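You operate a simulated robot arm through the tools that you are given. There is no shell and no other tool.

The job below is to be done with a simulated robot arm. You get a single attempt, and the scene is never put back.

## Task
Soap the sponge and wipe the grease patch off the worktop.
Fine: squirt washing-up liquid on the sponge; put bottle and sponge back. Set down upright: washing-up bottle. What is to be rubbed or washed off counts as gone when no trace of it is left.

The check looks at the end state, three seconds after you hand in, the way a careful person would. Anything else that was tipped, shoved, dropped, spilled or broken makes it a failure.

## Robot
A 6-joint arm with a two-finger parallel gripper, fixed in place. Base frame: the origin is on the floor under the middle of its stand, x ahead of it, y to its left, z up; the work surface is at about z = 90. Units: cm, rad, N and s.
With the tool pointing down near the work surface it reaches from about 36 to 82 cm from the base axis. Its first joint turns from -2.897 to 2.897 rad. Payload 3.91 kg.
Tool frame: the origin (TCP) lies between the finger pads and is the grasp point; the fingertips stand 3 cm ahead of it; z points along the fingers, y is the line along which they close. The gripper opens to 11 cm. The fingers are 2 cm wide and 1 cm thick; the gripper's body (4.8 by 11.2 cm) begins 5.5 cm behind the TCP.
Orientation is that of the tool frame in the base frame, as a unit quaternion [w, x, y, z]. With the fingers straight down and closing along the base's y, the tool's x points along the base's -x, its y along +y and its z along -z.

## Interface
- The arm moves only by the tool nudge_tool. Its argument "commands" is a list of rows, each a list of 7 numbers: the closure, from 0 (fully open) to 1 (shut), then the shift along the tool's x, y, z in cm, then the turn, a rotation vector about the tool's x, y, z in rad. In form: [[grip, tx, ty, tz, ax, ay, az], ...]. A call has 1 to 20 rows; each row is the pose to reach, as a shift and turn from the pose commanded when the call began, along the tool's axes at that moment. A row lasts 0.2 s, in which the tool goes at most 5 cm and 0.15 rad; a call with a longer step from one row to the next is refused whole, and so is a gripper value outside its range. A pose out of reach is approached as far as the arm can. The call stops where the force on the tool passes 40 N (or 10 N more than at its start, if that is more) or the arm is blocked; 0.2 s more then pass. Each finger travels about 4.5 cm/s and halts on what it meets, pressing with about 31 N; the grip force reading is that of the motor and also rises with nothing between the fingers. The clock runs only during rows and for 0.2 s after the last one: add rows that repeat a pose to give the fingers time. It gives the time, the measured TCP pose, the force on the tool (base axes), the opening and the grip force at its end, in the units of the frame above (readings bear some noise), with the torque about the TCP (base axes, N m) and any sound that the robot's microphone picked up, and new pictures: "views" is both (left out), scene, wrist or none.
- Cameras (640 x 400 px; columns grow to the right, rows downward): "scene" is fixed at [39.88, -49.35, 165]; the picture's right is [1.00, -0.03, 0.00], its down [-0.02, -0.58, -0.81] and it looks along [0.03, 0.81, -0.58] (base axes); focal length 337 px, centre (320, 200). "wrist" rides on the gripper at [7.7, 0.7, -11.4] in the tool frame; the picture's right is [-0.09, 1.00, 0.00], its down [-0.80, -0.07, -0.59] and it looks along [-0.59, -0.05, 0.80] (tool axes); focal length 270 px, centre (320, 200). There is no depth. A picture from a camera that has moved, and an enlarged one, comes with that camera's place and axes in the base frame and with its lens. The place of the scene camera against the robot may be out by one fixed shift of up to 1.2 cm in any direction.
- move_column(by): slides the trunk up (or, below 0, down) by that many cm; the arm rides with it, the base frame stays. It gives what a move gives, with no picture.
- enlarge(camera, box): a new picture of the part [left, top, right, bottom] of that camera's present view, enlarged. No time passes.
- finish_job(): hands the job in; it is judged then, once.

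Nothing tells you positions but the pictures and the camera data. Unless the task says otherwise, let go and move clear before handing in.

The tools are called after "Request:" by a JSON object that holds its "method" and its "body". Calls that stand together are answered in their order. nudge_tool: Moves the arm, as the interface text tells. Its arguments: {"type":"object","properties":{"commands":{"type":"array","items":{"type":"array","items":{"type":"number"}}},"views":{"type":"string","enum":["both","scene","wrist","none"]}},"required":["commands"]} The other tools are called the same way: move_column (by) moves the trunk up or down; enlarge (camera, box) takes an enlarged picture of a part of a camera's view; finish_job () hands the job in.

At the start:

```text
t: 0.0
tool_pos: [40.01, 37.71, 128.28]
tcp_rot: [0.0, -0.001, 1.0, 0.001]
contact_force: [-0.9, 0.3, -1.0]
torque: [-0.02, 0.0, -0.02]
opening: 10.98
gripper_force: 0.1
trunk travel left (down, up): [-57.5, 3.5]
```

scene: 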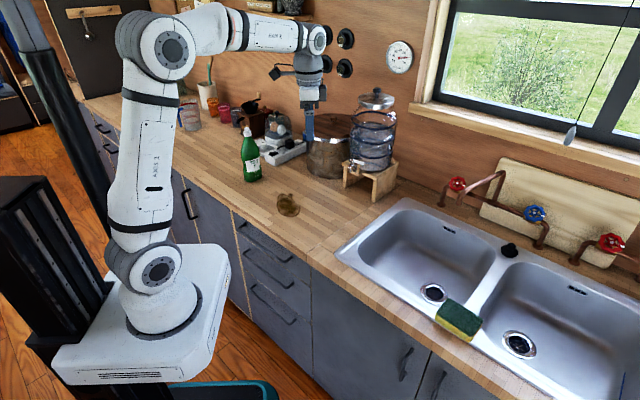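
wrist: 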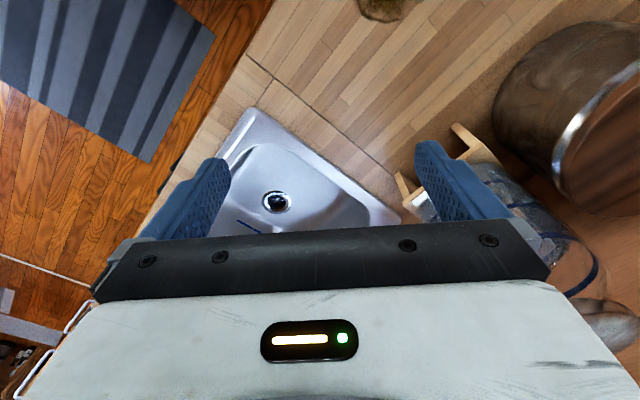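

I see a worktop running diagonally, with a green bottle (about x=16, y=70), a dark grease patch (about x=32, y=52) and a yellow/green sponge on the sink's front edge (about x=76, y=1). I'll look closer at each before I move anything.

Request:
{"method": "enlarge", "body": {"camera": "scene", "box": [210, 110, 330, 230]}}

Request:
{"method": "enlarge", "body": {"camera": "scene", "box": [400, 270, 520, 350]}}

Request:
{"method": "enlarge", "body": {"camera": "scene", "box": [160, 50, 420, 240]}}

```text
3.33 times, centred on (270, 170) of scene
camera zoom: at [39.88, -49.35, 165.0], right [1.0, -0.03, 0.0], down [-0.02, -0.58, -0.81], along [0.03, 0.81, -0.58], focal length 1123 px, centre (487, 300)
```

zoom: 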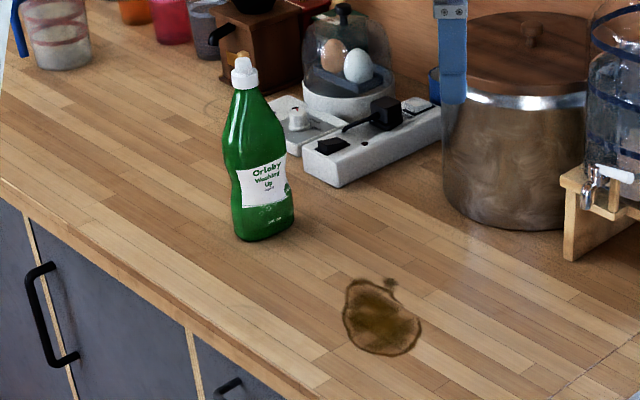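

```text
5.00 times, centred on (460, 310) of scene
camera zoom: at [39.88, -49.35, 165.0], right [1.0, -0.03, 0.0], down [-0.02, -0.58, -0.81], along [0.03, 0.81, -0.58], focal length 1685 px, centre (-380, -350)
```

zoom: 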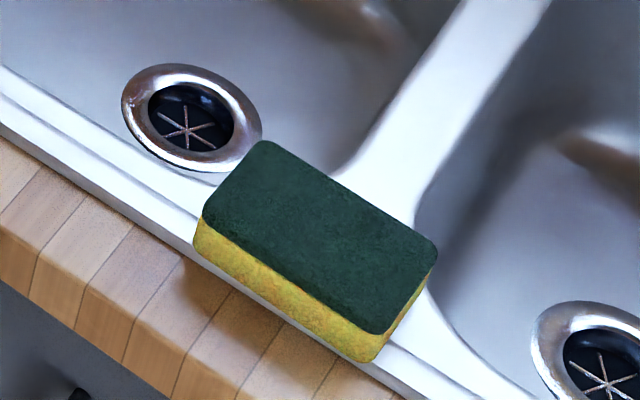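

```text
2.11 times, centred on (290, 145) of scene
camera zoom: at [39.88, -49.35, 165.0], right [1.0, -0.03, 0.0], down [-0.02, -0.58, -0.81], along [0.03, 0.81, -0.58], focal length 709 px, centre (383, 316)
```

zoom: 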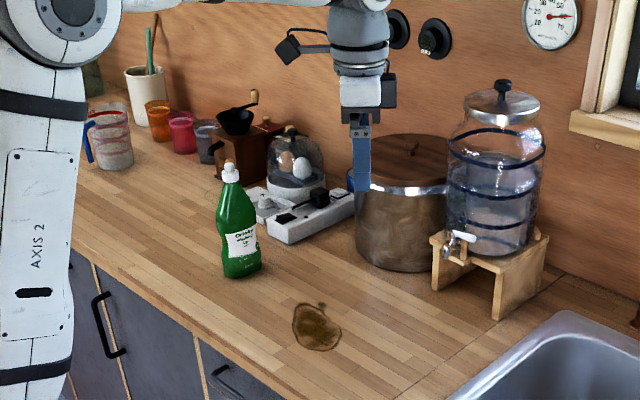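

The bottle stands upright with its label towards the scene camera, and the sponge lies scourer-up on the sink's front rail. I'll turn the tool horizontal with the wrist camera on top and face the bottle from about 18 cm away to see it properly.

Request:
{"method": "nudge_tool", "body": {"commands": [[0, 1.63, 1.02, 0.89, -0.0835, 0.0701, 0.0835], [0, 3.25, 2.04, 1.79, -0.167, 0.1402, 0.167], [0, 4.88, 3.06, 2.68, -0.2505, 0.2103, 0.2505], [0, 6.5, 4.08, 3.58, -0.334, 0.2804, 0.334], [0, 8.13, 5.1, 4.47, -0.4175, 0.3505, 0.4175], [0, 9.75, 6.11, 5.36, -0.501, 0.4206, 0.501], [0, 11.38, 7.13, 6.26, -0.5845, 0.4907, 0.5845], [0, 13.0, 8.15, 7.15, -0.668, 0.5608, 0.668], [0, 14.63, 9.17, 8.05, -0.7515, 0.6309, 0.7515], [0, 16.25, 10.19, 8.94, -0.835, 0.701, 0.835], [0, 17.88, 11.21, 9.83, -0.9185, 0.7711, 0.9185], [0, 19.5, 12.23, 10.73, -1.002, 0.8412, 1.002], [0, 21.13, 13.25, 11.62, -1.0855, 0.9113, 1.0855], [0, 22.75, 14.27, 12.52, -1.169, 0.9814, 1.169], [0, 24.38, 15.29, 13.41, -1.2525, 1.0515, 1.2525], [0, 26.0, 16.3, 14.3, -1.336, 1.121, 1.336]], "views": "both"}}

```text
t: 3.4
tool_pos: [21.58, 51.84, 114.31]
tcp_rot: [-0.468, 0.531, 0.469, 0.529]
contact_force: [-0.4, -0.2, 0.8]
torque: [-0.01, 0.02, -0.01]
opening: 11.0
gripper_force: 0.1
out of reach, approached as far as the arm can: row 15, 16
trunk travel left (down, up): [-57.5, 3.5]
camera wrist: at [20.77, 40.32, 122.06], right [0.99, -0.12, -0.09], down [-0.14, -0.58, -0.8], along [0.05, 0.8, -0.59], focal length 270 px, centre (320, 200)
```

scene: 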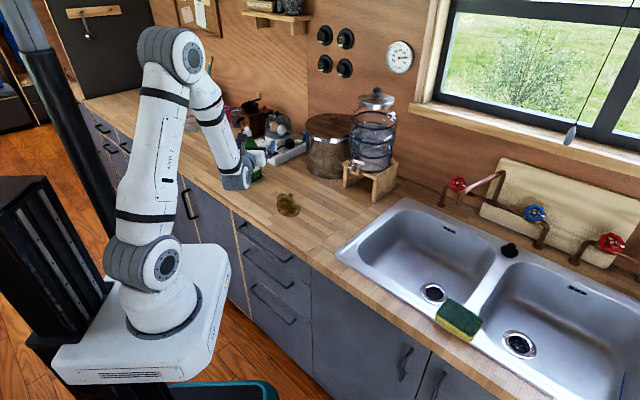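
wrist: 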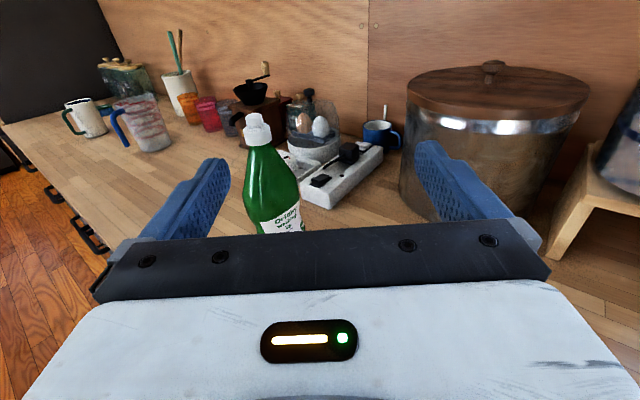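

The tool is now nearly horizontal facing +y, with the bottle ahead and slightly left at about (16.7, 70). I'll enlarge this view to judge the bottle's orientation and width.

Request:
{"method": "enlarge", "body": {"camera": "wrist", "box": [200, 90, 360, 240]}}

Request:
{"method": "enlarge", "body": {"camera": "scene", "box": [180, 110, 340, 230]}}

```text
2.67 times, centred on (280, 165) of wrist
camera zoom: at [20.77, 40.32, 122.06], right [0.99, -0.12, -0.09], down [-0.14, -0.58, -0.8], along [0.05, 0.8, -0.59], focal length 721 px, centre (427, 293)
```

zoom: 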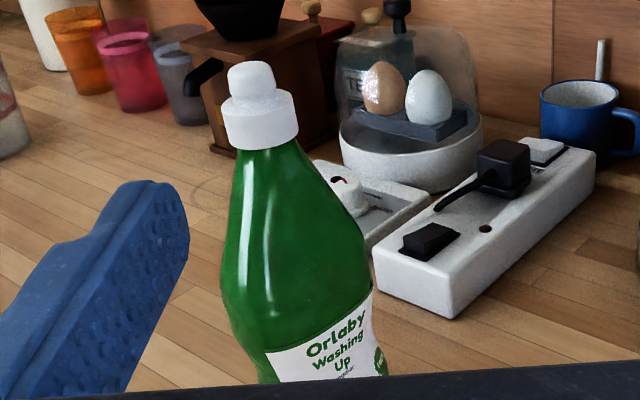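

```text
3.33 times, centred on (260, 170) of scene
camera zoom: at [39.88, -49.35, 165.0], right [1.0, -0.03, 0.0], down [-0.02, -0.58, -0.81], along [0.03, 0.81, -0.58], focal length 1123 px, centre (520, 300)
```

zoom: 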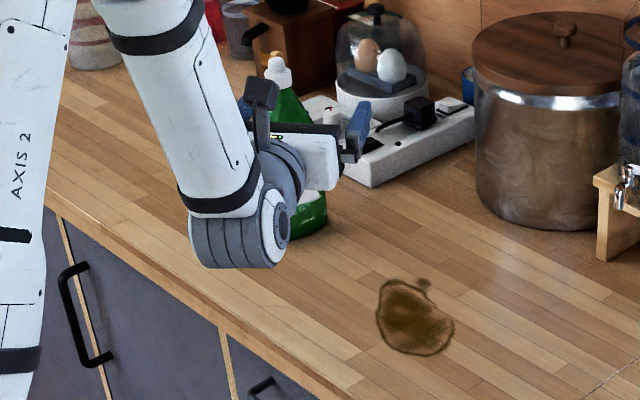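

The bottle looks slightly flattened, and its label is turned to the right of my line of sight. I'll rise and pitch the tool down to look at the bottle from above before choosing the grasp direction.

Request:
{"method": "nudge_tool", "body": {"commands": [[0, 3, -1, 1, 0, -0.13, 0], [0, 6, -2, 2.5, 0, -0.26, 0], [0, 9, -3.5, 5, 0, -0.39, 0], [0, 11.5, -5, 7.5, 0, -0.52, 0], [0, 12, -6, 9.5, 0, -0.65, 0], [0, 12, -6.5, 11.5, 0, -0.785, 0]], "views": "both"}}

```text
t: 4.8
tool_pos: [14.85, 63.0, 126.56]
tcp_rot: [-0.34, 0.664, 0.596, 0.296]
contact_force: [1.3, -1.2, -1.9]
torque: [0.19, -0.06, 0.12]
opening: 11.0
gripper_force: 0.1
out of reach, approached as far as the arm can: row 5, 6
trunk travel left (down, up): [-57.5, 3.5]
camera wrist: at [16.5, 58.22, 139.56], right [0.98, -0.11, -0.17], down [-0.16, -0.95, -0.28], along [-0.13, 0.3, -0.94], focal length 270 px, centre (320, 200)
```

scene: 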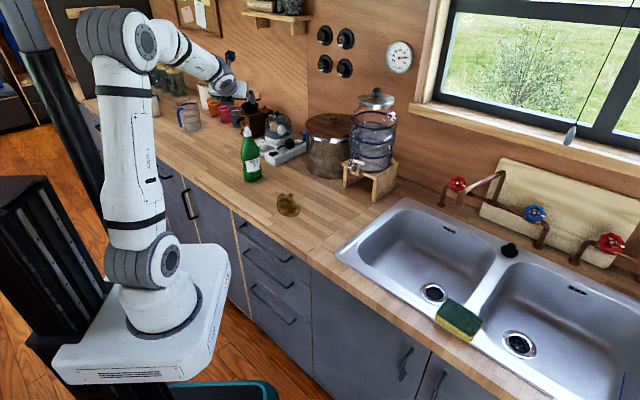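
wrist: 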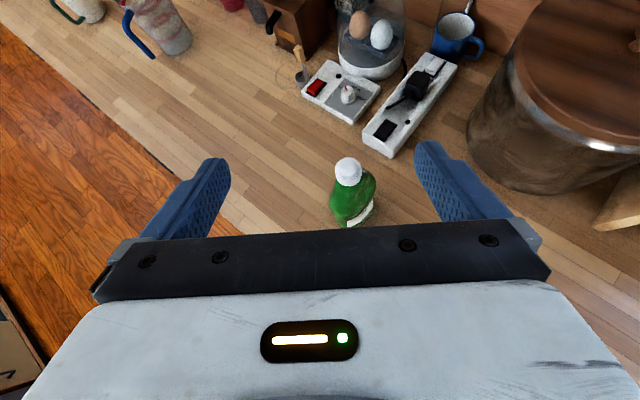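

The camera is now looking down on the bottle. I'll enlarge this.

Request:
{"method": "enlarge", "body": {"camera": "wrist", "box": [280, 140, 420, 240]}}

```text
4.00 times, centred on (350, 190) of wrist
camera zoom: at [16.5, 58.22, 139.56], right [0.98, -0.11, -0.17], down [-0.16, -0.95, -0.28], along [-0.13, 0.3, -0.94], focal length 1081 px, centre (200, 240)
```

zoom: 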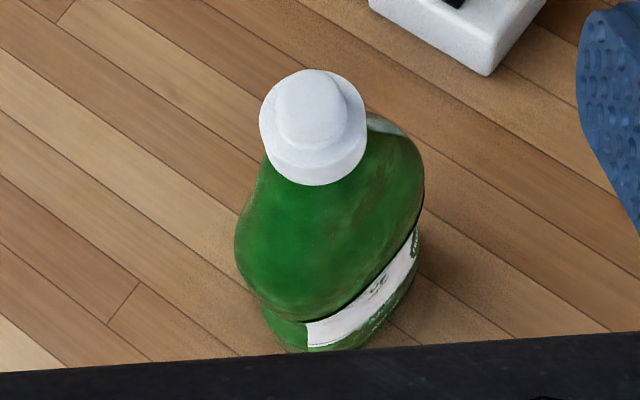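

The bottle is flattened: its long axis points at about azimuth 35–45° and it is roughly 7.5 × 5 cm, with the label facing about −50°. I'll hold still for one row, then try a small roll, to learn how the arm's limits behave in this posture.

Request:
{"method": "nudge_tool", "body": {"commands": [[0, 0, 0, 0, 0, 0, 0]], "views": "none"}}

```text
t: 5.2
tool_pos: [15.09, 62.72, 126.37]
tcp_rot: [-0.326, 0.653, 0.612, 0.305]
contact_force: [0.2, -0.4, 0.1]
torque: [0.01, 0.0, 0.01]
opening: 11.0
gripper_force: 0.0
trunk travel left (down, up): [-57.5, 3.5]
```

No limit was flagged there, so moves start from the clipped pose. I'll back away up and toward the base, then try a roll.

Request:
{"method": "nudge_tool", "body": {"commands": [[0, 3, 0, -3, 0, 0, 0], [0, 3, 0, -3, 0, 0, 0.15], [0, 3, 0, -3, 0, 0, 0.3], [0, 3, 0, -3, 0, 0, 0.45], [0, 3, 0, -3, 0, 0, 0.6]], "views": "none"}}

```text
t: 6.4
tool_pos: [15.97, 61.65, 129.82]
tcp_rot: [-0.406, 0.802, 0.393, 0.192]
contact_force: [0.1, -0.4, -0.7]
torque: [-0.03, -0.02, 0.01]
opening: 10.99
gripper_force: 0.0
out of reach, approached as far as the arm can: row 5
trunk travel left (down, up): [-57.5, 3.5]
```

Rolling positive hits something near +0.6 rad. I'll try rolling the other way, a larger amount.

Request:
{"method": "nudge_tool", "body": {"commands": [[0, 1, 0, -1, 0, 0, -0.15], [0, 1, 0, -1, 0, 0, -0.3], [0, 1, 0, -1, 0, 0, -0.45], [0, 1, 0, -1, 0, 0, -0.6], [0, 1, 0, -1, 0, 0, -0.75], [0, 1, 0, -1, 0, 0, -0.9], [0, 1, 0, -1, 0, 0, -1.05], [0, 1, 0, -1, 0, 0, -1.2], [0, 1, 0, -1, 0, 0, -1.35], [0, 1, 0, -1, 0, 0, -1.5], [0, 1, 0, -1, 0, 0, -1.65], [0, 1, 0, -1, 0, 0, -1.8]], "views": "scene"}}

```text
t: 9.0
tool_pos: [16.6, 61.44, 131.15]
tcp_rot: [-0.096, 0.193, 0.874, 0.435]
contact_force: [-0.2, 0.0, -0.3]
torque: [0.02, 0.02, -0.01]
opening: 11.03
gripper_force: 0.0
trunk travel left (down, up): [-57.5, 3.5]
```

scene: 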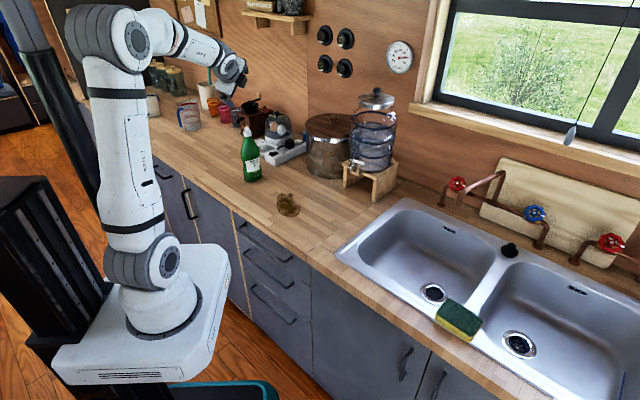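

Rolling negative from camera-up has plenty of room, so I can grasp camera-up and invert by rolling negative. I'll go to a pre-grasp pose left of the bottle, pointing along its long axis (azimuth about 38°), still above the bottle's height.

Request:
{"method": "nudge_tool", "body": {"commands": [[0, 0.52, -1.2, 0.53, -0.0883, 0.003, 0.1008], [0, 1.04, -2.4, 1.05, -0.1766, 0.006, 0.2017], [0, 1.56, -3.6, 1.58, -0.2649, 0.009, 0.3025], [0, 2.08, -4.8, 2.11, -0.3532, 0.012, 0.4034], [0, 2.6, -6.0, 2.63, -0.4415, 0.015, 0.5042], [0, 3.12, -7.2, 3.16, -0.5298, 0.018, 0.6051], [0, 3.63, -8.39, 3.69, -0.6182, 0.021, 0.7059], [0, 4.15, -9.59, 4.22, -0.7065, 0.024, 0.8068], [0, 4.67, -10.79, 4.74, -0.7948, 0.027, 0.9076], [0, 5.19, -11.99, 5.27, -0.8831, 0.03, 1.0085], [0, 5.71, -13.19, 5.8, -0.9714, 0.033, 1.1093], [0, 6.23, -14.39, 6.32, -1.0597, 0.036, 1.2102], [0, 6.75, -15.59, 6.85, -1.148, 0.039, 1.311]], "views": "both"}}

```text
t: 11.8
tool_pos: [39.47, 38.92, 126.03]
tcp_rot: [-0.308, 0.624, 0.365, 0.618]
contact_force: [-0.4, -0.2, 0.2]
torque: [0.03, -0.01, -0.01]
opening: 11.0
gripper_force: 0.1
out of reach, approached as far as the arm can: row 2, 3, 4, 5, 6, 7, 8, 9, 10, 11, 12, 13
trunk travel left (down, up): [-57.5, 3.5]
camera wrist: at [33.55, 29.46, 134.33], right [0.84, -0.55, -0.02], down [-0.36, -0.52, -0.77], along [0.41, 0.66, -0.63], focal length 270 px, centre (320, 200)
```

scene: 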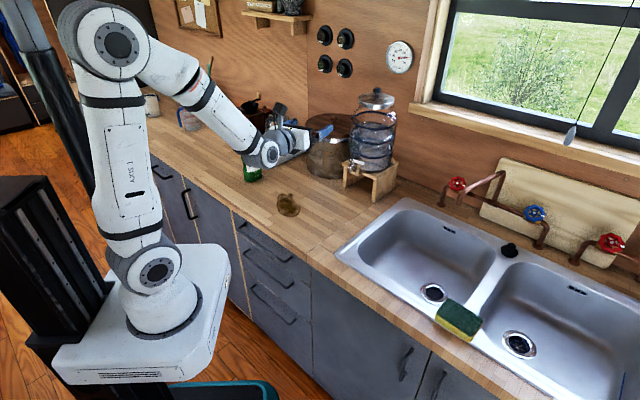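
wrist: 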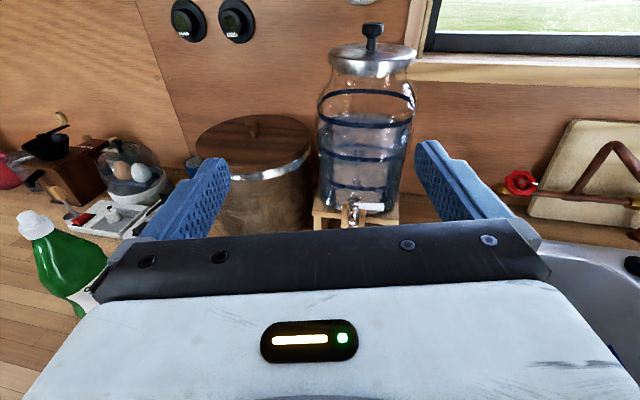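

The arm swung away because, with the camera up, the wrist hits a roll limit when yawed that way. I'll grasp with the camera underneath instead, mid-range for the roll joint, so inverting the bottle brings the camera on top. First I'll roll about −π here in free space.

Request:
{"method": "nudge_tool", "body": {"commands": [[0, 0, 0, 0, 0, 0, -0.15], [0, 0, 0, 0, 0, 0, -0.3], [0, 0, 0, 0, 0, 0, -0.45], [0, 0, 0, 0, 0, 0, -0.6], [0, 0, 0, 0, 0, 0, -0.75], [0, 0, 0, 0, 0, 0, -0.9], [0, 0, 0, 0, 0, 0, -1.05], [0, 0, 0, 0, 0, 0, -1.2], [0, 0, 0, 0, 0, 0, -1.35], [0, 0, 0, 0, 0, 0, -1.5], [0, 0, 0, 0, 0, 0, -1.65], [0, 0, 0, 0, 0, 0, -1.8], [0, 0, 0, 0, 0, 0, -1.95], [0, 0, 0, 0, 0, 0, -2.1], [0, 0, 0, 0, 0, 0, -2.25], [0, 0, 0, 0, 0, 0, -2.4], [0, 0, 0, 0, 0, 0, -2.55], [0, 0, 0, 0, 0, 0, -2.7], [0, 0, 0, 0, 0, 0, -2.85], [0, 0, 0, 0, 0, 0, -3.0]], "views": "scene"}}

```text
t: 16.0
tool_pos: [39.58, 39.26, 127.09]
tcp_rot: [0.595, -0.324, 0.647, 0.35]
contact_force: [0.1, 0.8, -0.6]
torque: [0.01, -0.04, 0.01]
opening: 11.03
gripper_force: 0.0
trunk travel left (down, up): [-57.5, 3.5]
```

scene: 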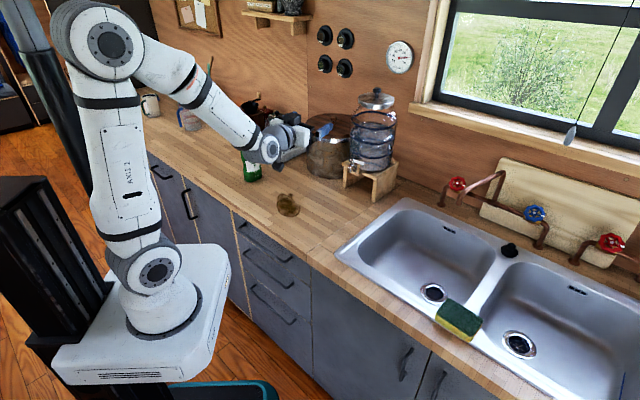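

The tool now points at about azimuth 57° with the camera underneath. I'll arc over, staying above bottle height, to the pre-grasp spot left of the bottle with the tool at azimuth about 40°.

Request:
{"method": "nudge_tool", "body": {"commands": [[0, 0.56, 4.13, 1.04, 0.027, -0.005, -0.005], [0, 1.13, 8.26, 2.07, 0.054, -0.01, -0.011], [0, 1.69, 12.39, 3.11, 0.081, -0.016, -0.016], [0, 2.25, 16.51, 4.15, 0.108, -0.021, -0.022], [0, 2.82, 20.64, 5.18, 0.135, -0.026, -0.027], [0, 3.38, 24.77, 6.22, 0.162, -0.031, -0.032], [0, 4.7, 27.96, 4.66, 0.189, -0.036, -0.038], [0, 6.0, 31.15, 3.1, 0.216, -0.042, -0.043], [0, 7.3, 34.35, 1.55, 0.243, -0.047, -0.049], [0, 8.6, 37.54, 0, 0.27, -0.052, -0.054], [0, 9.95, 40.73, -1.57, 0.2965, -0.057, -0.0595]], "views": "both"}}

```text
t: 18.4
tool_pos: [39.42, 38.7, 128.23]
tcp_rot: [0.599, -0.325, 0.648, 0.341]
contact_force: [-0.2, -0.3, -0.6]
torque: [-0.02, 0.02, -0.03]
opening: 11.03
gripper_force: 0.2
out of reach, approached as far as the arm can: row 1, 2, 3, 4, 5, 6, 7, 8, 9, 10, 11
trunk travel left (down, up): [-57.5, 3.5]
camera wrist: at [31.83, 29.36, 121.29], right [-0.82, 0.55, 0.14], down [-0.21, -0.52, 0.83], along [0.53, 0.65, 0.55], focal length 270 px, centre (320, 200)
```

scene: 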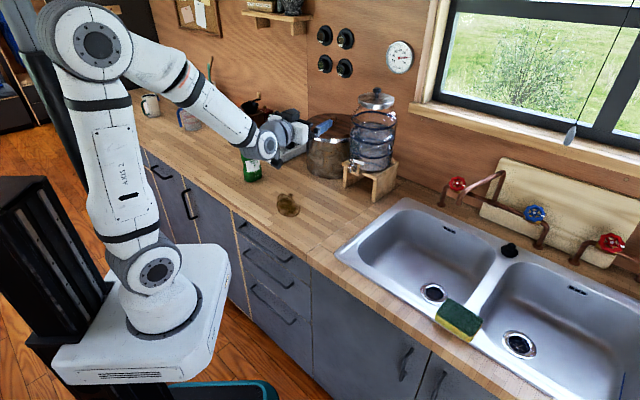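
wrist: 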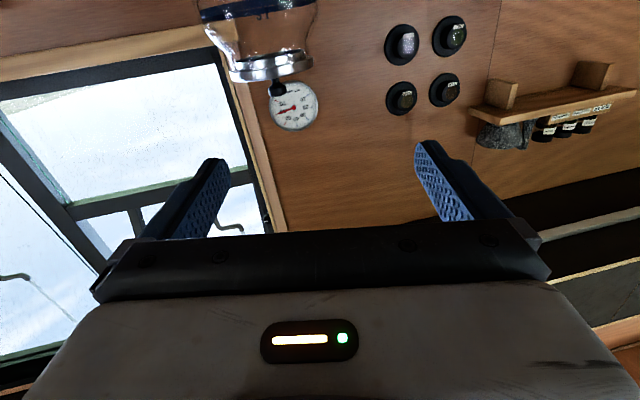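

The arm seems stuck at a forearm-roll limit in this branch, and yaw to the other side needs the forearm rolled the opposite way. I'll pitch the tool back down to unwind it, then re-approach through the other side.

Request:
{"method": "nudge_tool", "body": {"commands": [[0, 0, 0, 0, 0, 0.12, 0], [0, 0, 0, 0, 0, 0.24, 0], [0, 0, 0, 0, 0, 0.36, 0], [0, 0, 0, 0, 0, 0.48, 0], [0, 0, 0, 0, 0, 0.6, 0], [0, 0, 0, 0, 0, 0.72, 0], [0, 0, 0, 0, 0, 0.84, 0], [0, 0, 0, 0, 0, 0.96, 0], [0, 0, 0, 0, 0, 1.08, 0], [0, 0, 0, 0, 0, 1.2, 0], [0, 0, 0, 0, 0, 1.32, 0], [0, 0, 0, 0, 0, 1.44, 0], [0, 0, 0, 0, 0, 1.52, 0]], "views": "both"}}

```text
t: 21.2
tool_pos: [39.68, 38.86, 128.56]
tcp_rot: [-0.014, -0.471, 0.882, 0.023]
contact_force: [-0.5, -0.8, 0.3]
torque: [0.03, 0.03, -0.01]
opening: 11.03
gripper_force: 0.1
out of reach, approached as far as the arm can: row 5
trunk travel left (down, up): [-57.5, 3.5]
camera wrist: at [35.37, 32.31, 140.14], right [-0.78, 0.63, 0.05], down [0.53, 0.61, 0.59], along [0.34, 0.49, -0.81], focal length 270 px, centre (320, 200)
```

scene: 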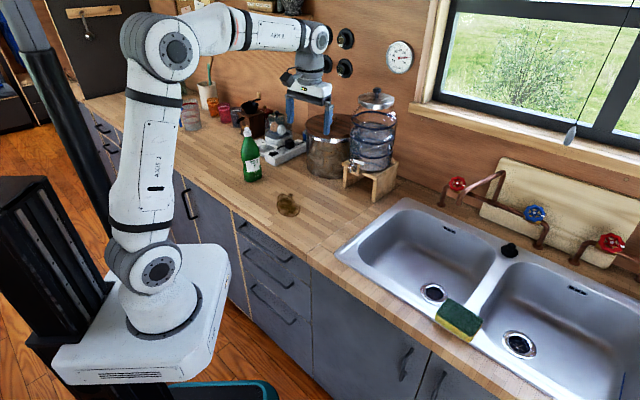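
wrist: 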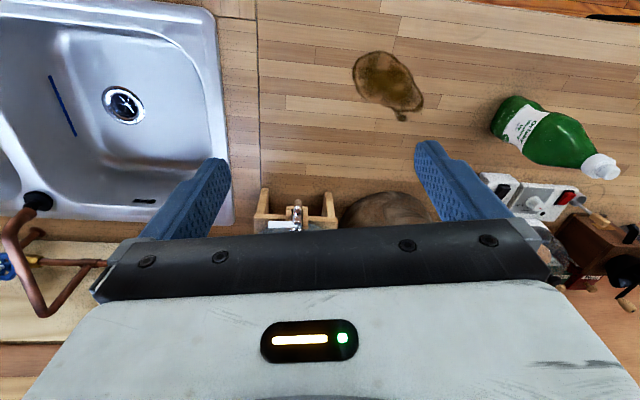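

The tool is back to straight down, and this view puts the patch at about (31.4, 50) and the bottle at about (16.4, 70). Next I'll move, tool-down, to the left of the bottle over the counter's front edge, yawed for the approach direction.

Request:
{"method": "nudge_tool", "body": {"commands": [[0, 1.07, 4.26, 0.89, 0, 0, 0.035], [0, 2.14, 8.52, 1.78, 0, 0, 0.07], [0, 3.21, 12.78, 2.67, 0, 0, 0.105], [0, 4.28, 17.04, 3.56, 0, 0, 0.14], [0, 5.35, 21.3, 4.45, 0, 0, 0.175], [0, 6.42, 25.56, 5.34, 0, 0, 0.21], [0, 7.49, 29.82, 6.23, 0, 0, 0.245], [0, 8.56, 34.08, 7.12, 0, 0, 0.28], [0, 9.63, 38.34, 8.01, 0, 0, 0.315], [0, 10.7, 42.6, 8.9, 0, 0, 0.35]], "views": "both"}}

```text
t: 23.4
tool_pos: [-2.18, 53.96, 122.19]
tcp_rot: [-0.016, -0.31, 0.95, 0.021]
contact_force: [0.1, -0.1, -0.8]
torque: [0.0, -0.01, 0.0]
opening: 10.98
gripper_force: 0.0
trunk travel left (down, up): [-57.5, 3.5]
camera wrist: at [-8.36, 49.51, 133.8], right [-0.52, 0.86, 0.05], down [0.71, 0.4, 0.58], along [0.47, 0.33, -0.82], focal length 270 px, centre (320, 200)
```

scene: 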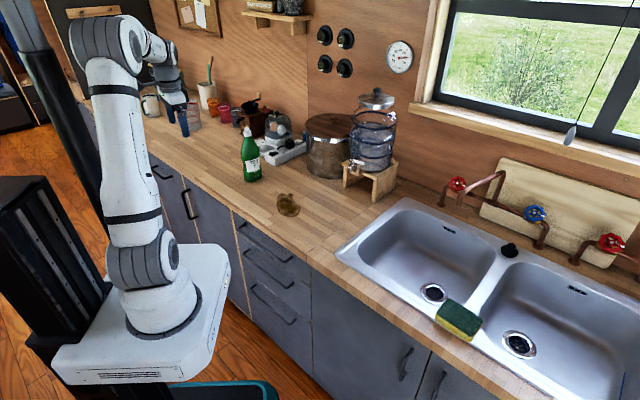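
wrist: 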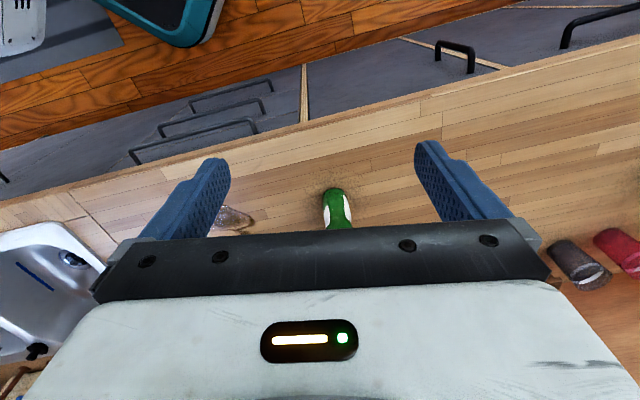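

The bottle appears end-on here, between the fingers. I'll enlarge to measure its thickness and lateral alignment.

Request:
{"method": "enlarge", "body": {"camera": "wrist", "box": [290, 170, 390, 235]}}

Request:
{"method": "enlarge", "body": {"camera": "scene", "box": [210, 110, 310, 190]}}

```text
6.15 times, centred on (340, 202) of wrist
camera zoom: at [-8.36, 49.51, 133.8], right [-0.52, 0.86, 0.05], down [0.71, 0.4, 0.58], along [0.47, 0.33, -0.82], focal length 1663 px, centre (197, 185)
```

zoom: 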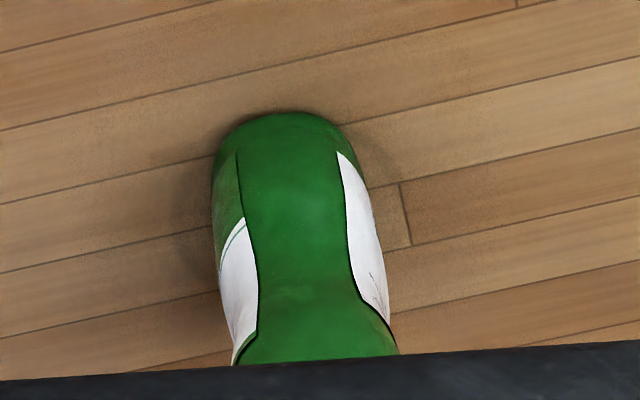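

```text
5.00 times, centred on (260, 150) of scene
camera zoom: at [39.88, -49.35, 165.0], right [1.0, -0.03, 0.0], down [-0.02, -0.58, -0.81], along [0.03, 0.81, -0.58], focal length 1685 px, centre (620, 450)
```

zoom: 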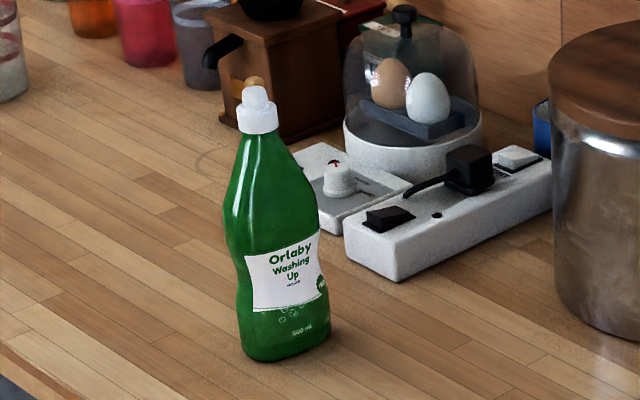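

Both labels are visible symmetrically, so the bottle's long axis is at azimuth about 40°, its thickness is about 4.8 cm, and its centre is near (16.1, 70.6). I'll yaw the tool first, in place, so the later swing to horizontal keeps the wrist joints mid-range.

Request:
{"method": "nudge_tool", "body": {"commands": [[0, 0, 0, 0, 0, 0, -0.136], [0, 0, 0, 0, 0, 0, -0.272], [0, 0, 0, 0, 0, 0, -0.408], [0, 0, 0, 0, 0, 0, -0.544], [0, 0, 0, 0, 0, 0, -0.68], [0, 0, 0, 0, 0, 0, -0.816], [0, 0, 0, 0, 0, 0, -0.952], [0, 0, 0, 0, 0, 0, -1.088], [0, 0, 0, 0, 0, 0, -1.224], [0, 0, 0, 0, 0, 0, -1.36]], "views": "none"}}

```text
t: 25.6
tool_pos: [-2.09, 53.63, 122.08]
tcp_rot: [0.0, 0.839, -0.543, -0.027]
contact_force: [0.1, -0.6, 0.0]
torque: [0.0, -0.02, -0.02]
opening: 10.99
gripper_force: 0.1
trunk travel left (down, up): [-57.5, 3.5]
```

The yaw completed cleanly. Now I'll swing the tool up to horizontal pointing at azimuth 40°, camera on top, ending about 15 cm short of the bottle at z=112.

Request:
{"method": "nudge_tool", "body": {"commands": [[0, -0.2, -0.52, 0.56, 0.0781, 0.0622, -0.0799], [0, -0.39, -1.05, 1.11, 0.1562, 0.1244, -0.1599], [0, -0.59, -1.57, 1.67, 0.2343, 0.1867, -0.2398], [0, -0.79, -2.09, 2.22, 0.3124, 0.2489, -0.3198], [0, -0.99, -2.62, 2.78, 0.3906, 0.3111, -0.3997], [0, -1.18, -3.14, 3.33, 0.4687, 0.3733, -0.4797], [0, -1.38, -3.66, 3.89, 0.5468, 0.4356, -0.5596], [0, -1.58, -4.19, 4.44, 0.6249, 0.4978, -0.6396], [0, -1.78, -4.71, 5.0, 0.703, 0.56, -0.7195], [0, -1.97, -5.23, 5.55, 0.7811, 0.6222, -0.7994], [0, -2.17, -5.76, 6.11, 0.8592, 0.6844, -0.8794], [0, -2.37, -6.28, 6.66, 0.9373, 0.7467, -0.9593], [0, -2.56, -6.8, 7.22, 1.0154, 0.8089, -1.0393], [0, -2.76, -7.33, 7.77, 1.0936, 0.8711, -1.1192], [0, -2.96, -7.85, 8.33, 1.1717, 0.9333, -1.1992], [0, -3.16, -8.37, 8.88, 1.2498, 0.9956, -1.2791], [0, -3.35, -8.9, 9.44, 1.3279, 1.0578, -1.3591], [0, -3.55, -9.42, 9.99, 1.406, 1.12, -1.439]], "views": "both"}}

```text
t: 29.4
tool_pos: [4.59, 61.27, 111.88]
tcp_rot: [-0.242, 0.663, 0.243, 0.666]
contact_force: [-0.3, 0.5, 0.1]
torque: [-0.02, -0.01, 0.0]
opening: 11.0
gripper_force: 0.1
trunk travel left (down, up): [-57.5, 3.5]
camera wrist: at [-3.76, 53.27, 119.62], right [0.64, -0.76, -0.09], down [-0.5, -0.33, -0.8], along [0.58, 0.56, -0.59], focal length 270 px, centre (320, 200)
```

scene: 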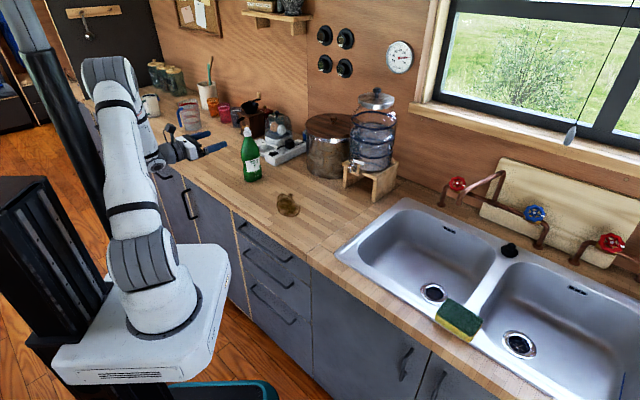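
wrist: 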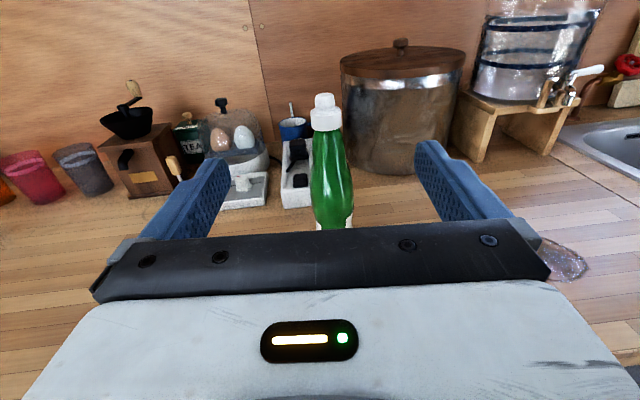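

The wrist is in the right branch and the bottle is straight ahead, narrow side on. I'll enlarge to refine the lateral alignment.

Request:
{"method": "enlarge", "body": {"camera": "wrist", "box": [260, 80, 400, 240]}}

Request:
{"method": "enlarge", "body": {"camera": "scene", "box": [150, 100, 310, 200]}}

```text
2.50 times, centred on (330, 160) of wrist
camera zoom: at [-3.76, 53.27, 119.62], right [0.64, -0.76, -0.09], down [-0.5, -0.33, -0.8], along [0.58, 0.56, -0.59], focal length 676 px, centre (295, 300)
```

zoom: 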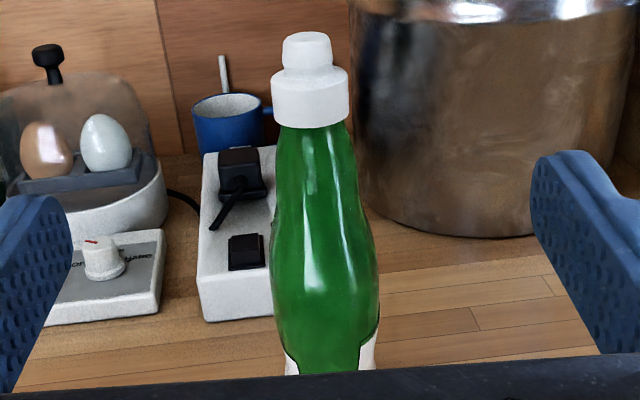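

```text
4.00 times, centred on (230, 150) of scene
camera zoom: at [39.88, -49.35, 165.0], right [1.0, -0.03, 0.0], down [-0.02, -0.58, -0.81], along [0.03, 0.81, -0.58], focal length 1348 px, centre (680, 400)
```

zoom: 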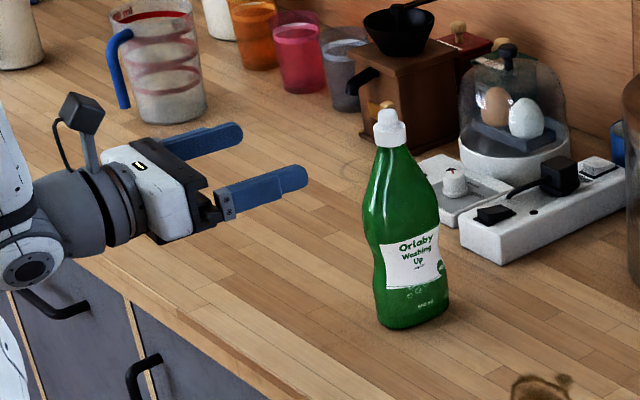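

Alignment is good, with the bottle about 0.4 cm to the tool's +y. I'll lower to grasp height (z about 100.5), shift 0.4 sideways and advance halfway, then check.

Request:
{"method": "nudge_tool", "body": {"commands": [[0, -3, 0.2, 0, 0, 0, 0], [0, -6, 0.4, 0, 0, 0, 0], [0, -9, 0.4, 0, 0, 0, 0], [0, -11.3, 0.4, 0, 0, 0, 0], [0, -11.3, 0.4, 2.5, 0, 0, 0], [0, -11.3, 0.4, 5, 0, 0, 0], [0, -11.3, 0.4, 7, 0, 0, 0]], "views": "both"}}

```text
t: 31.0
tool_pos: [10.39, 65.38, 100.82]
tcp_rot: [-0.242, 0.663, 0.243, 0.666]
contact_force: [0.2, -0.1, 0.3]
torque: [0.01, 0.02, -0.02]
opening: 10.98
gripper_force: 0.1
trunk travel left (down, up): [-57.5, 3.5]
camera wrist: at [2.04, 57.4, 108.52], right [0.64, -0.76, -0.09], down [-0.5, -0.33, -0.8], along [0.58, 0.56, -0.59], focal length 270 px, centre (320, 200)
```

scene: 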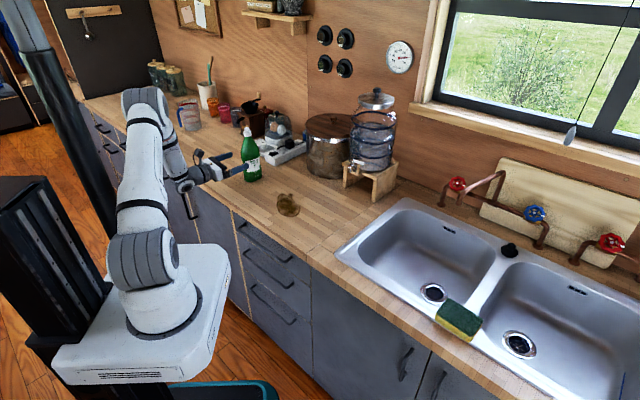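
wrist: 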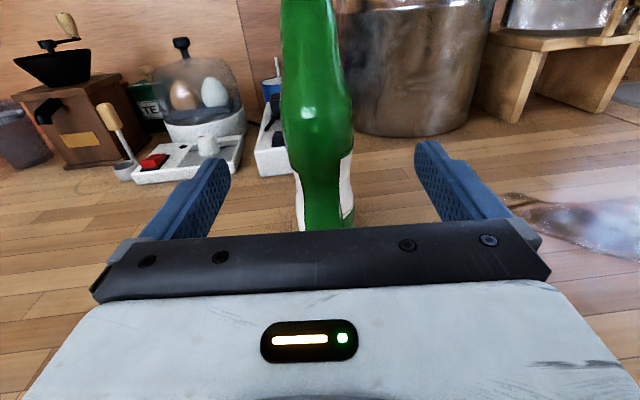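

The bottle is centred between the fingers. I'll advance the last 7.7 cm and close gently to just around the expected thickness.

Request:
{"method": "nudge_tool", "body": {"commands": [[0, 0, 0, 2.6, 0, 0, 0], [0, 0, 0, 5.2, 0, 0, 0], [0, 0, 0, 7.7, 0, 0, 0], [0, 0, 0, 7.7, 0, 0, 0], [0.3, 0, 0, 7.7, 0, 0, 0], [0.5, 0, 0, 7.7, 0, 0, 0], [0.55, 0, 0, 7.7, 0, 0, 0], [0.55, 0, 0, 7.7, 0, 0, 0]], "views": "both"}}

```text
t: 32.8
tool_pos: [16.24, 70.19, 100.7]
tcp_rot: [-0.242, 0.663, 0.242, 0.665]
contact_force: [-0.6, 1.0, 0.7]
torque: [-0.01, 0.05, 0.0]
opening: 5.03
gripper_force: 1.1
trunk travel left (down, up): [-57.5, 3.5]
camera wrist: at [7.88, 62.3, 108.42], right [0.64, -0.76, -0.09], down [-0.5, -0.33, -0.8], along [0.58, 0.56, -0.59], focal length 270 px, centre (320, 200)
```

scene: 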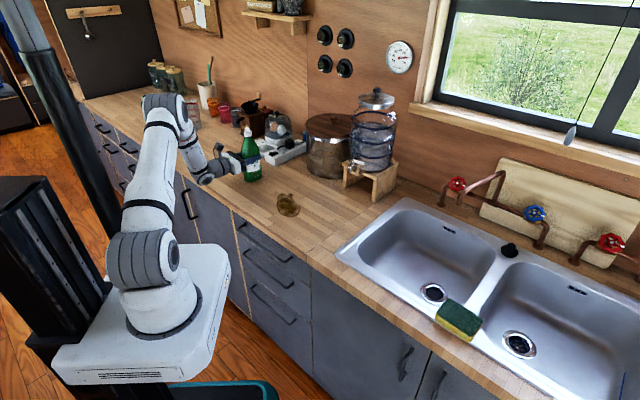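
wrist: 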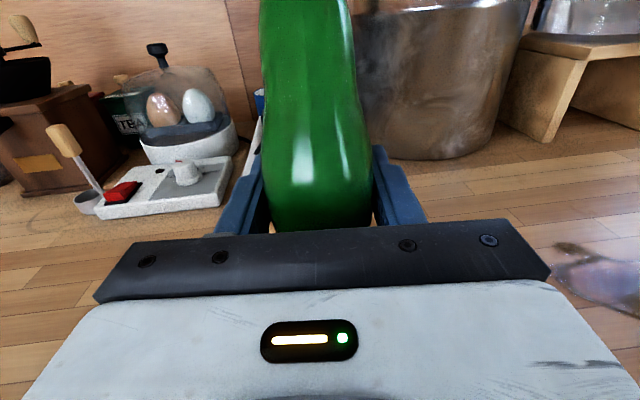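

The fingers are almost touching the bottle at an opening of 5.0. I'll close a little further in small steps and watch the opening and force.

Request:
{"method": "nudge_tool", "body": {"commands": [[0.57, 0, 0, 0, 0, 0, 0], [0.58, 0, 0, 0, 0, 0, 0], [0.59, 0, 0, 0, 0, 0, 0], [0.59, 0, 0, 0, 0, 0, 0]], "views": "none"}}

```text
t: 33.8
tool_pos: [16.27, 70.21, 100.62]
tcp_rot: [-0.242, 0.663, 0.242, 0.666]
contact_force: [-0.9, 2.8, 2.1]
torque: [0.15, 0.04, 0.0]
opening: 4.93
gripper_force: 31.3
trunk travel left (down, up): [-57.5, 3.5]
```

The bottle is gripped at 4.93 cm, about 31 N. I'll check whether a slightly looser command gives a gentler hold, so that it squeezes only when I want it to.

Request:
{"method": "nudge_tool", "body": {"commands": [[0.56, 0, 0, 0, 0, 0, 0], [0.56, 0, 0, 0, 0, 0, 0], [0.56, 0, 0, 0, 0, 0, 0]], "views": "none"}}

```text
t: 34.6
tool_pos: [16.28, 70.37, 100.67]
tcp_rot: [-0.241, 0.663, 0.242, 0.666]
contact_force: [-1.8, 2.6, 2.1]
torque: [0.14, 0.03, 0.0]
opening: 4.92
gripper_force: 31.2
trunk travel left (down, up): [-57.5, 3.5]
```

The grip goes straight to 31 N once it touches, so I must make sure the whole inversion happens with the nozzle over the sponge. Before carrying anything I'll release, back off, and do a dry run of the roll range with an empty gripper.

Request:
{"method": "nudge_tool", "body": {"commands": [[0.5, 0, 0, 0, 0, 0, 0], [0.3, 0, 0, 0, 0, 0, 0], [0, 0, 0, 0, 0, 0, 0], [0, 0, 0, 0, 0, 0, 0], [0, 0, 0, 0, 0, 0, 0], [0, 0, 0, 0, 0, 0, 0], [0, 0, 0, -2, 0, 0, 0], [0, 0, 0, -5, 0, 0, 0], [0, 0, 0, -9, 0, 0, 0], [0, 0, 0, -12, 0, 0, 0], [0, 2, 0, -15, 0, 0, 0], [0, 6, 0, -15, 0, 0, 0], [0, 10, 0, -15, 0, 0, 0]], "views": "both"}}

```text
t: 37.4
tool_pos: [4.45, 60.46, 110.83]
tcp_rot: [-0.243, 0.663, 0.243, 0.665]
contact_force: [-0.5, -0.4, 0.1]
torque: [0.0, -0.02, 0.01]
opening: 10.99
gripper_force: 0.1
trunk travel left (down, up): [-57.5, 3.5]
camera wrist: at [-3.9, 52.56, 118.58], right [0.64, -0.76, -0.09], down [-0.5, -0.33, -0.8], along [0.58, 0.56, -0.59], focal length 270 px, centre (320, 200)
```

scene: 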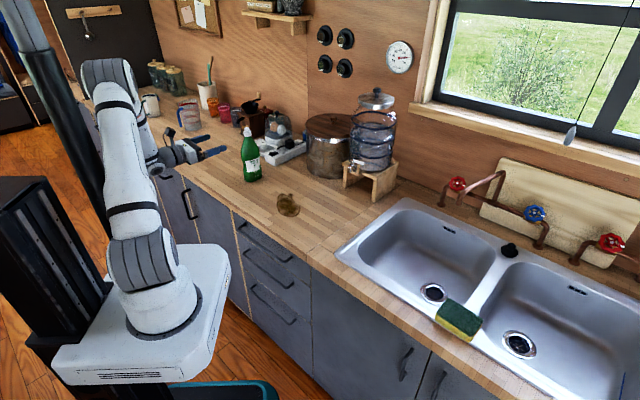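
wrist: 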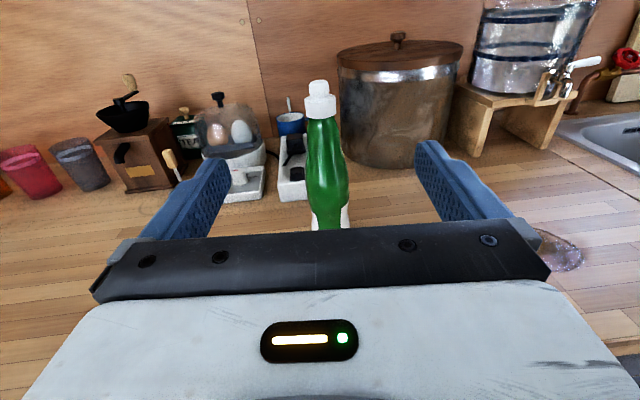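

The bottle is still upright in place. I'll test the roll range here in the positive direction.

Request:
{"method": "nudge_tool", "body": {"commands": [[0, 0, 0, -1, 0, 0, 0.15], [0, 0, 0, -1, 0, 0, 0.3], [0, 0, 0, -1, 0, 0, 0.45], [0, 0, 0, -1, 0, 0, 0.6], [0, 0, 0, -1, 0, 0, 0.75], [0, 0, 0, -1, 0, 0, 0.9], [0, 0, 0, -1, 0, 0, 1.05], [0, 0, 0, -1, 0, 0, 1.2], [0, 0, 0, -1, 0, 0, 1.35], [0, 0, 0, -1, 0, 0, 1.5], [0, 0, 0, -1, 0, 0, 1.65], [0, 0, 0, -1, 0, 0, 1.8], [0, 0, 0, -1, 0, 0, 1.95], [0, 0, 0, -1, 0, 0, 2.1], [0, 0, 0, -1, 0, 0, 2.25], [0, 0, 0, -1, 0, 0, 2.4], [0, 0, 0, -1, 0, 0, 2.55], [0, 0, 0, -1, 0, 0, 2.7], [0, 0, 0, -1, 0, 0, 2.85], [0, 0, 0, -1, 0, 0, 3.0]], "views": "none"}}

```text
t: 41.6
tool_pos: [3.93, 59.99, 110.72]
tcp_rot: [0.681, -0.288, 0.645, 0.195]
contact_force: [0.4, -0.3, 0.4]
torque: [0.02, 0.01, 0.0]
opening: 11.0
gripper_force: 0.2
trunk travel left (down, up): [-57.5, 3.5]
```

The full +3.0 rad roll is available, so inverting with a positive roll will work. I'll roll back and then swing around to the sponge for a dry run and a close look at it.

Request:
{"method": "nudge_tool", "body": {"commands": [[0, 0, 0, 0, 0, 0, -0.15], [0, 0, 0, 0, 0, 0, -0.3], [0, 0, 0, 0, 0, 0, -0.45], [0, 0, 0, 0, 0, 0, -0.6], [0, 0, 0, 0, 0, 0, -0.75], [0, 0, 0, 0, 0, 0, -0.9], [0, 0, 0, 0, 0, 0, -1.05], [0, 0, 0, 0, 0, 0, -1.2], [0, 0, 0, 0, 0, 0, -1.35], [0, 0, 0, 0, 0, 0, -1.5], [0, 0, 0, 0, 0, 0, -1.65], [0, 0, 0, 0, 0, 0, -1.8], [0, 0, 0, 0, 0, 0, -1.95], [0, 0, 0, 0, 0, 0, -2.1], [0, 0, 0, 0, 0, 0, -2.25], [0, 0, 0, 0, 0, 0, -2.4], [0, 0, 0, 0, 0, 0, -2.55], [0, 0, 0, 0, 0, 0, -2.7], [0, 0, 0, 0, 0, 0, -2.85], [0, 0, 0, 0, 0, 0, -3.0]], "views": "none"}}

```text
t: 45.8
tool_pos: [3.87, 60.1, 110.65]
tcp_rot: [-0.241, 0.663, 0.244, 0.666]
contact_force: [1.0, 0.4, 0.3]
torque: [-0.01, -0.03, 0.01]
opening: 11.02
gripper_force: 0.1
trunk travel left (down, up): [-57.5, 3.5]
```

The tool is back camera-up. I'll rise and sweep the arm around, keeping the same wrist posture, to stand off from the sponge with the camera looking at it.

Request:
{"method": "nudge_tool", "body": {"commands": [[0, 5, 0, 0, 0, 0, 0], [0, 10, 0, 0, 0, 0, 0], [0, 10, 3.05, 3.04, -0.0873, 0, 0], [0, 10, 6.28, 5.85, -0.1746, 0, 0], [0, 10, 9.71, 8.44, -0.2619, 0, 0], [0, 10, 13.32, 10.78, -0.3492, 0, 0], [0, 10, 17.09, 12.85, -0.4365, 0, 0], [0, 10, 21.01, 14.67, -0.5238, 0, 0], [0, 10, 25.03, 16.2, -0.6111, 0, 0], [0, 10, 29.19, 17.43, -0.6984, 0, 0], [0, 10, 33.41, 18.37, -0.7857, 0, 0], [0, 10, 37.69, 19.02, -0.873, 0, 0], [0, 10, 42.02, 19.36, -0.9603, 0, 0], [0, 10, 46.35, 19.38, -1.0476, 0, 0], [0, 10, 50.7, 19.09, -1.1349, 0, 0], [0, 10, 55.01, 18.51, -1.2222, 0, 0], [0, 9, 59.29, 17.61, -1.3095, 0, 0], [0, 7.5, 63.49, 16.42, -1.3968, 0, 0], [0, 5.8, 67.6, 14.93, -1.4841, 0, 0], [0, 4, 71.59, 13.13, -1.5714, 0, 0]], "views": "both"}}

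```text
t: 50.0
tool_pos: [60.14, 13.4, 114.59]
tcp_rot: [0.299, 0.64, -0.299, 0.641]
contact_force: [-0.3, 0.3, 0.1]
torque: [0.01, -0.02, -0.01]
opening: 11.0
gripper_force: 0.0
trunk travel left (down, up): [-57.5, 3.5]
camera wrist: at [52.21, 21.66, 122.26], right [-0.76, -0.64, -0.09], down [-0.33, 0.5, -0.8], along [0.56, -0.58, -0.59], focal length 270 px, centre (320, 200)
```

scene: 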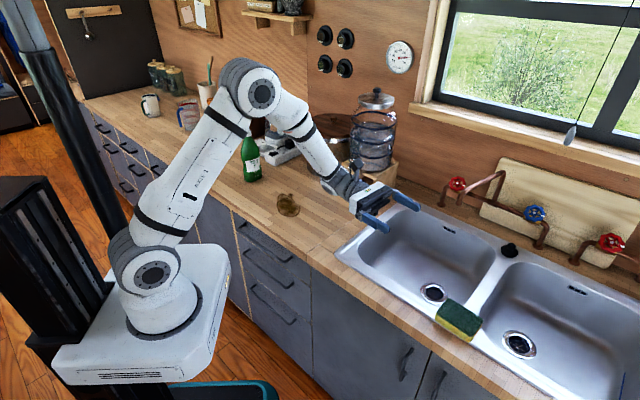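
wrist: 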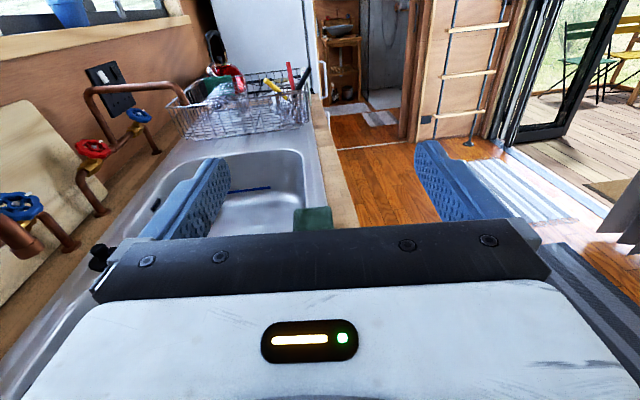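

The posture carries over cleanly. The sponge is only partly visible, so I'll pitch the tool down about 0.45 rad to see all of it.

Request:
{"method": "nudge_tool", "body": {"commands": [[0, 1, 0, -1, 0, -0.15, 0], [0, 2, 0, -2, 0, -0.3, 0], [0, 3, 0, -3, 0, -0.45, 0], [0, 3, 0, -3, 0, -0.45, 0]], "views": "wrist"}}

```text
t: 51.0
tool_pos: [58.04, 15.94, 117.79]
tcp_rot: [0.223, 0.768, -0.358, 0.482]
contact_force: [0.6, -0.7, 0.2]
torque: [-0.02, -0.01, 0.03]
opening: 10.98
gripper_force: 0.1
trunk travel left (down, up): [-57.5, 3.5]
camera wrist: at [53.06, 20.7, 129.74], right [-0.79, -0.61, -0.08], down [-0.51, 0.72, -0.46], along [0.34, -0.32, -0.88], focal length 270 px, centre (320, 200)
```

wrist: 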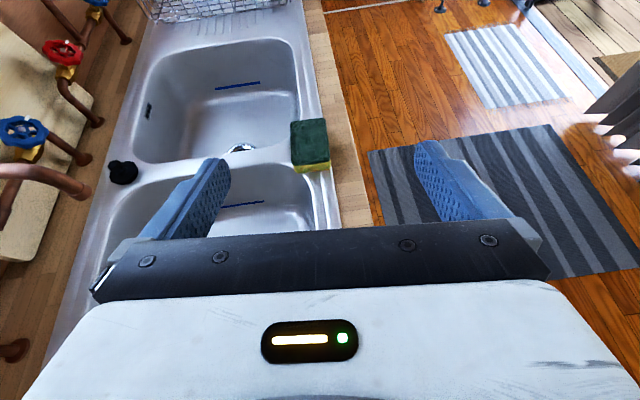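

Request:
{"method": "enlarge", "body": {"camera": "wrist", "box": [265, 100, 365, 190]}}

```text
4.44 times, centred on (315, 145) of wrist
camera zoom: at [53.06, 20.7, 129.74], right [-0.79, -0.61, -0.08], down [-0.51, 0.72, -0.46], along [0.34, -0.32, -0.88], focal length 1201 px, centre (342, 444)
```

zoom: 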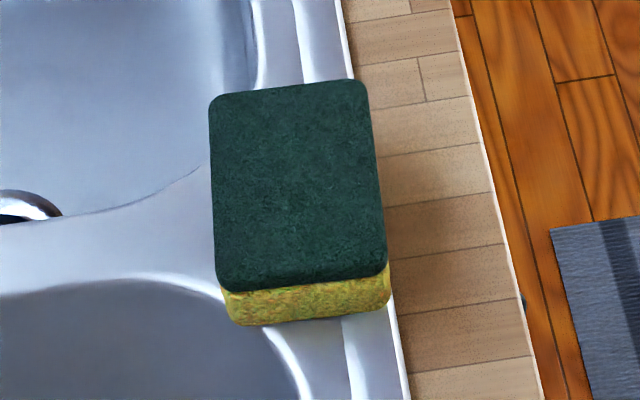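

The sponge is clear now: about 9.5 × 6.5 cm, centred at about (75.7, −0.5), long axis at azimuth −48°, top at z about 93.5. I'll level the tool again, then sweep back to the bottle.

Request:
{"method": "nudge_tool", "body": {"commands": [[0, 0, 0, 0, 0, 0.15, 0], [0, 0, 0, 0, 0, 0.3, 0], [0, 0, 0, 0, 0, 0.45, 0], [0, 0, 0, 0, 0, 0.45, 0]], "views": "none"}}

```text
t: 52.0
tool_pos: [58.03, 15.88, 117.73]
tcp_rot: [0.299, 0.639, -0.3, 0.642]
contact_force: [-0.4, 0.2, -0.9]
torque: [0.04, -0.04, 0.05]
opening: 10.98
gripper_force: 0.1
trunk travel left (down, up): [-57.5, 3.5]
```

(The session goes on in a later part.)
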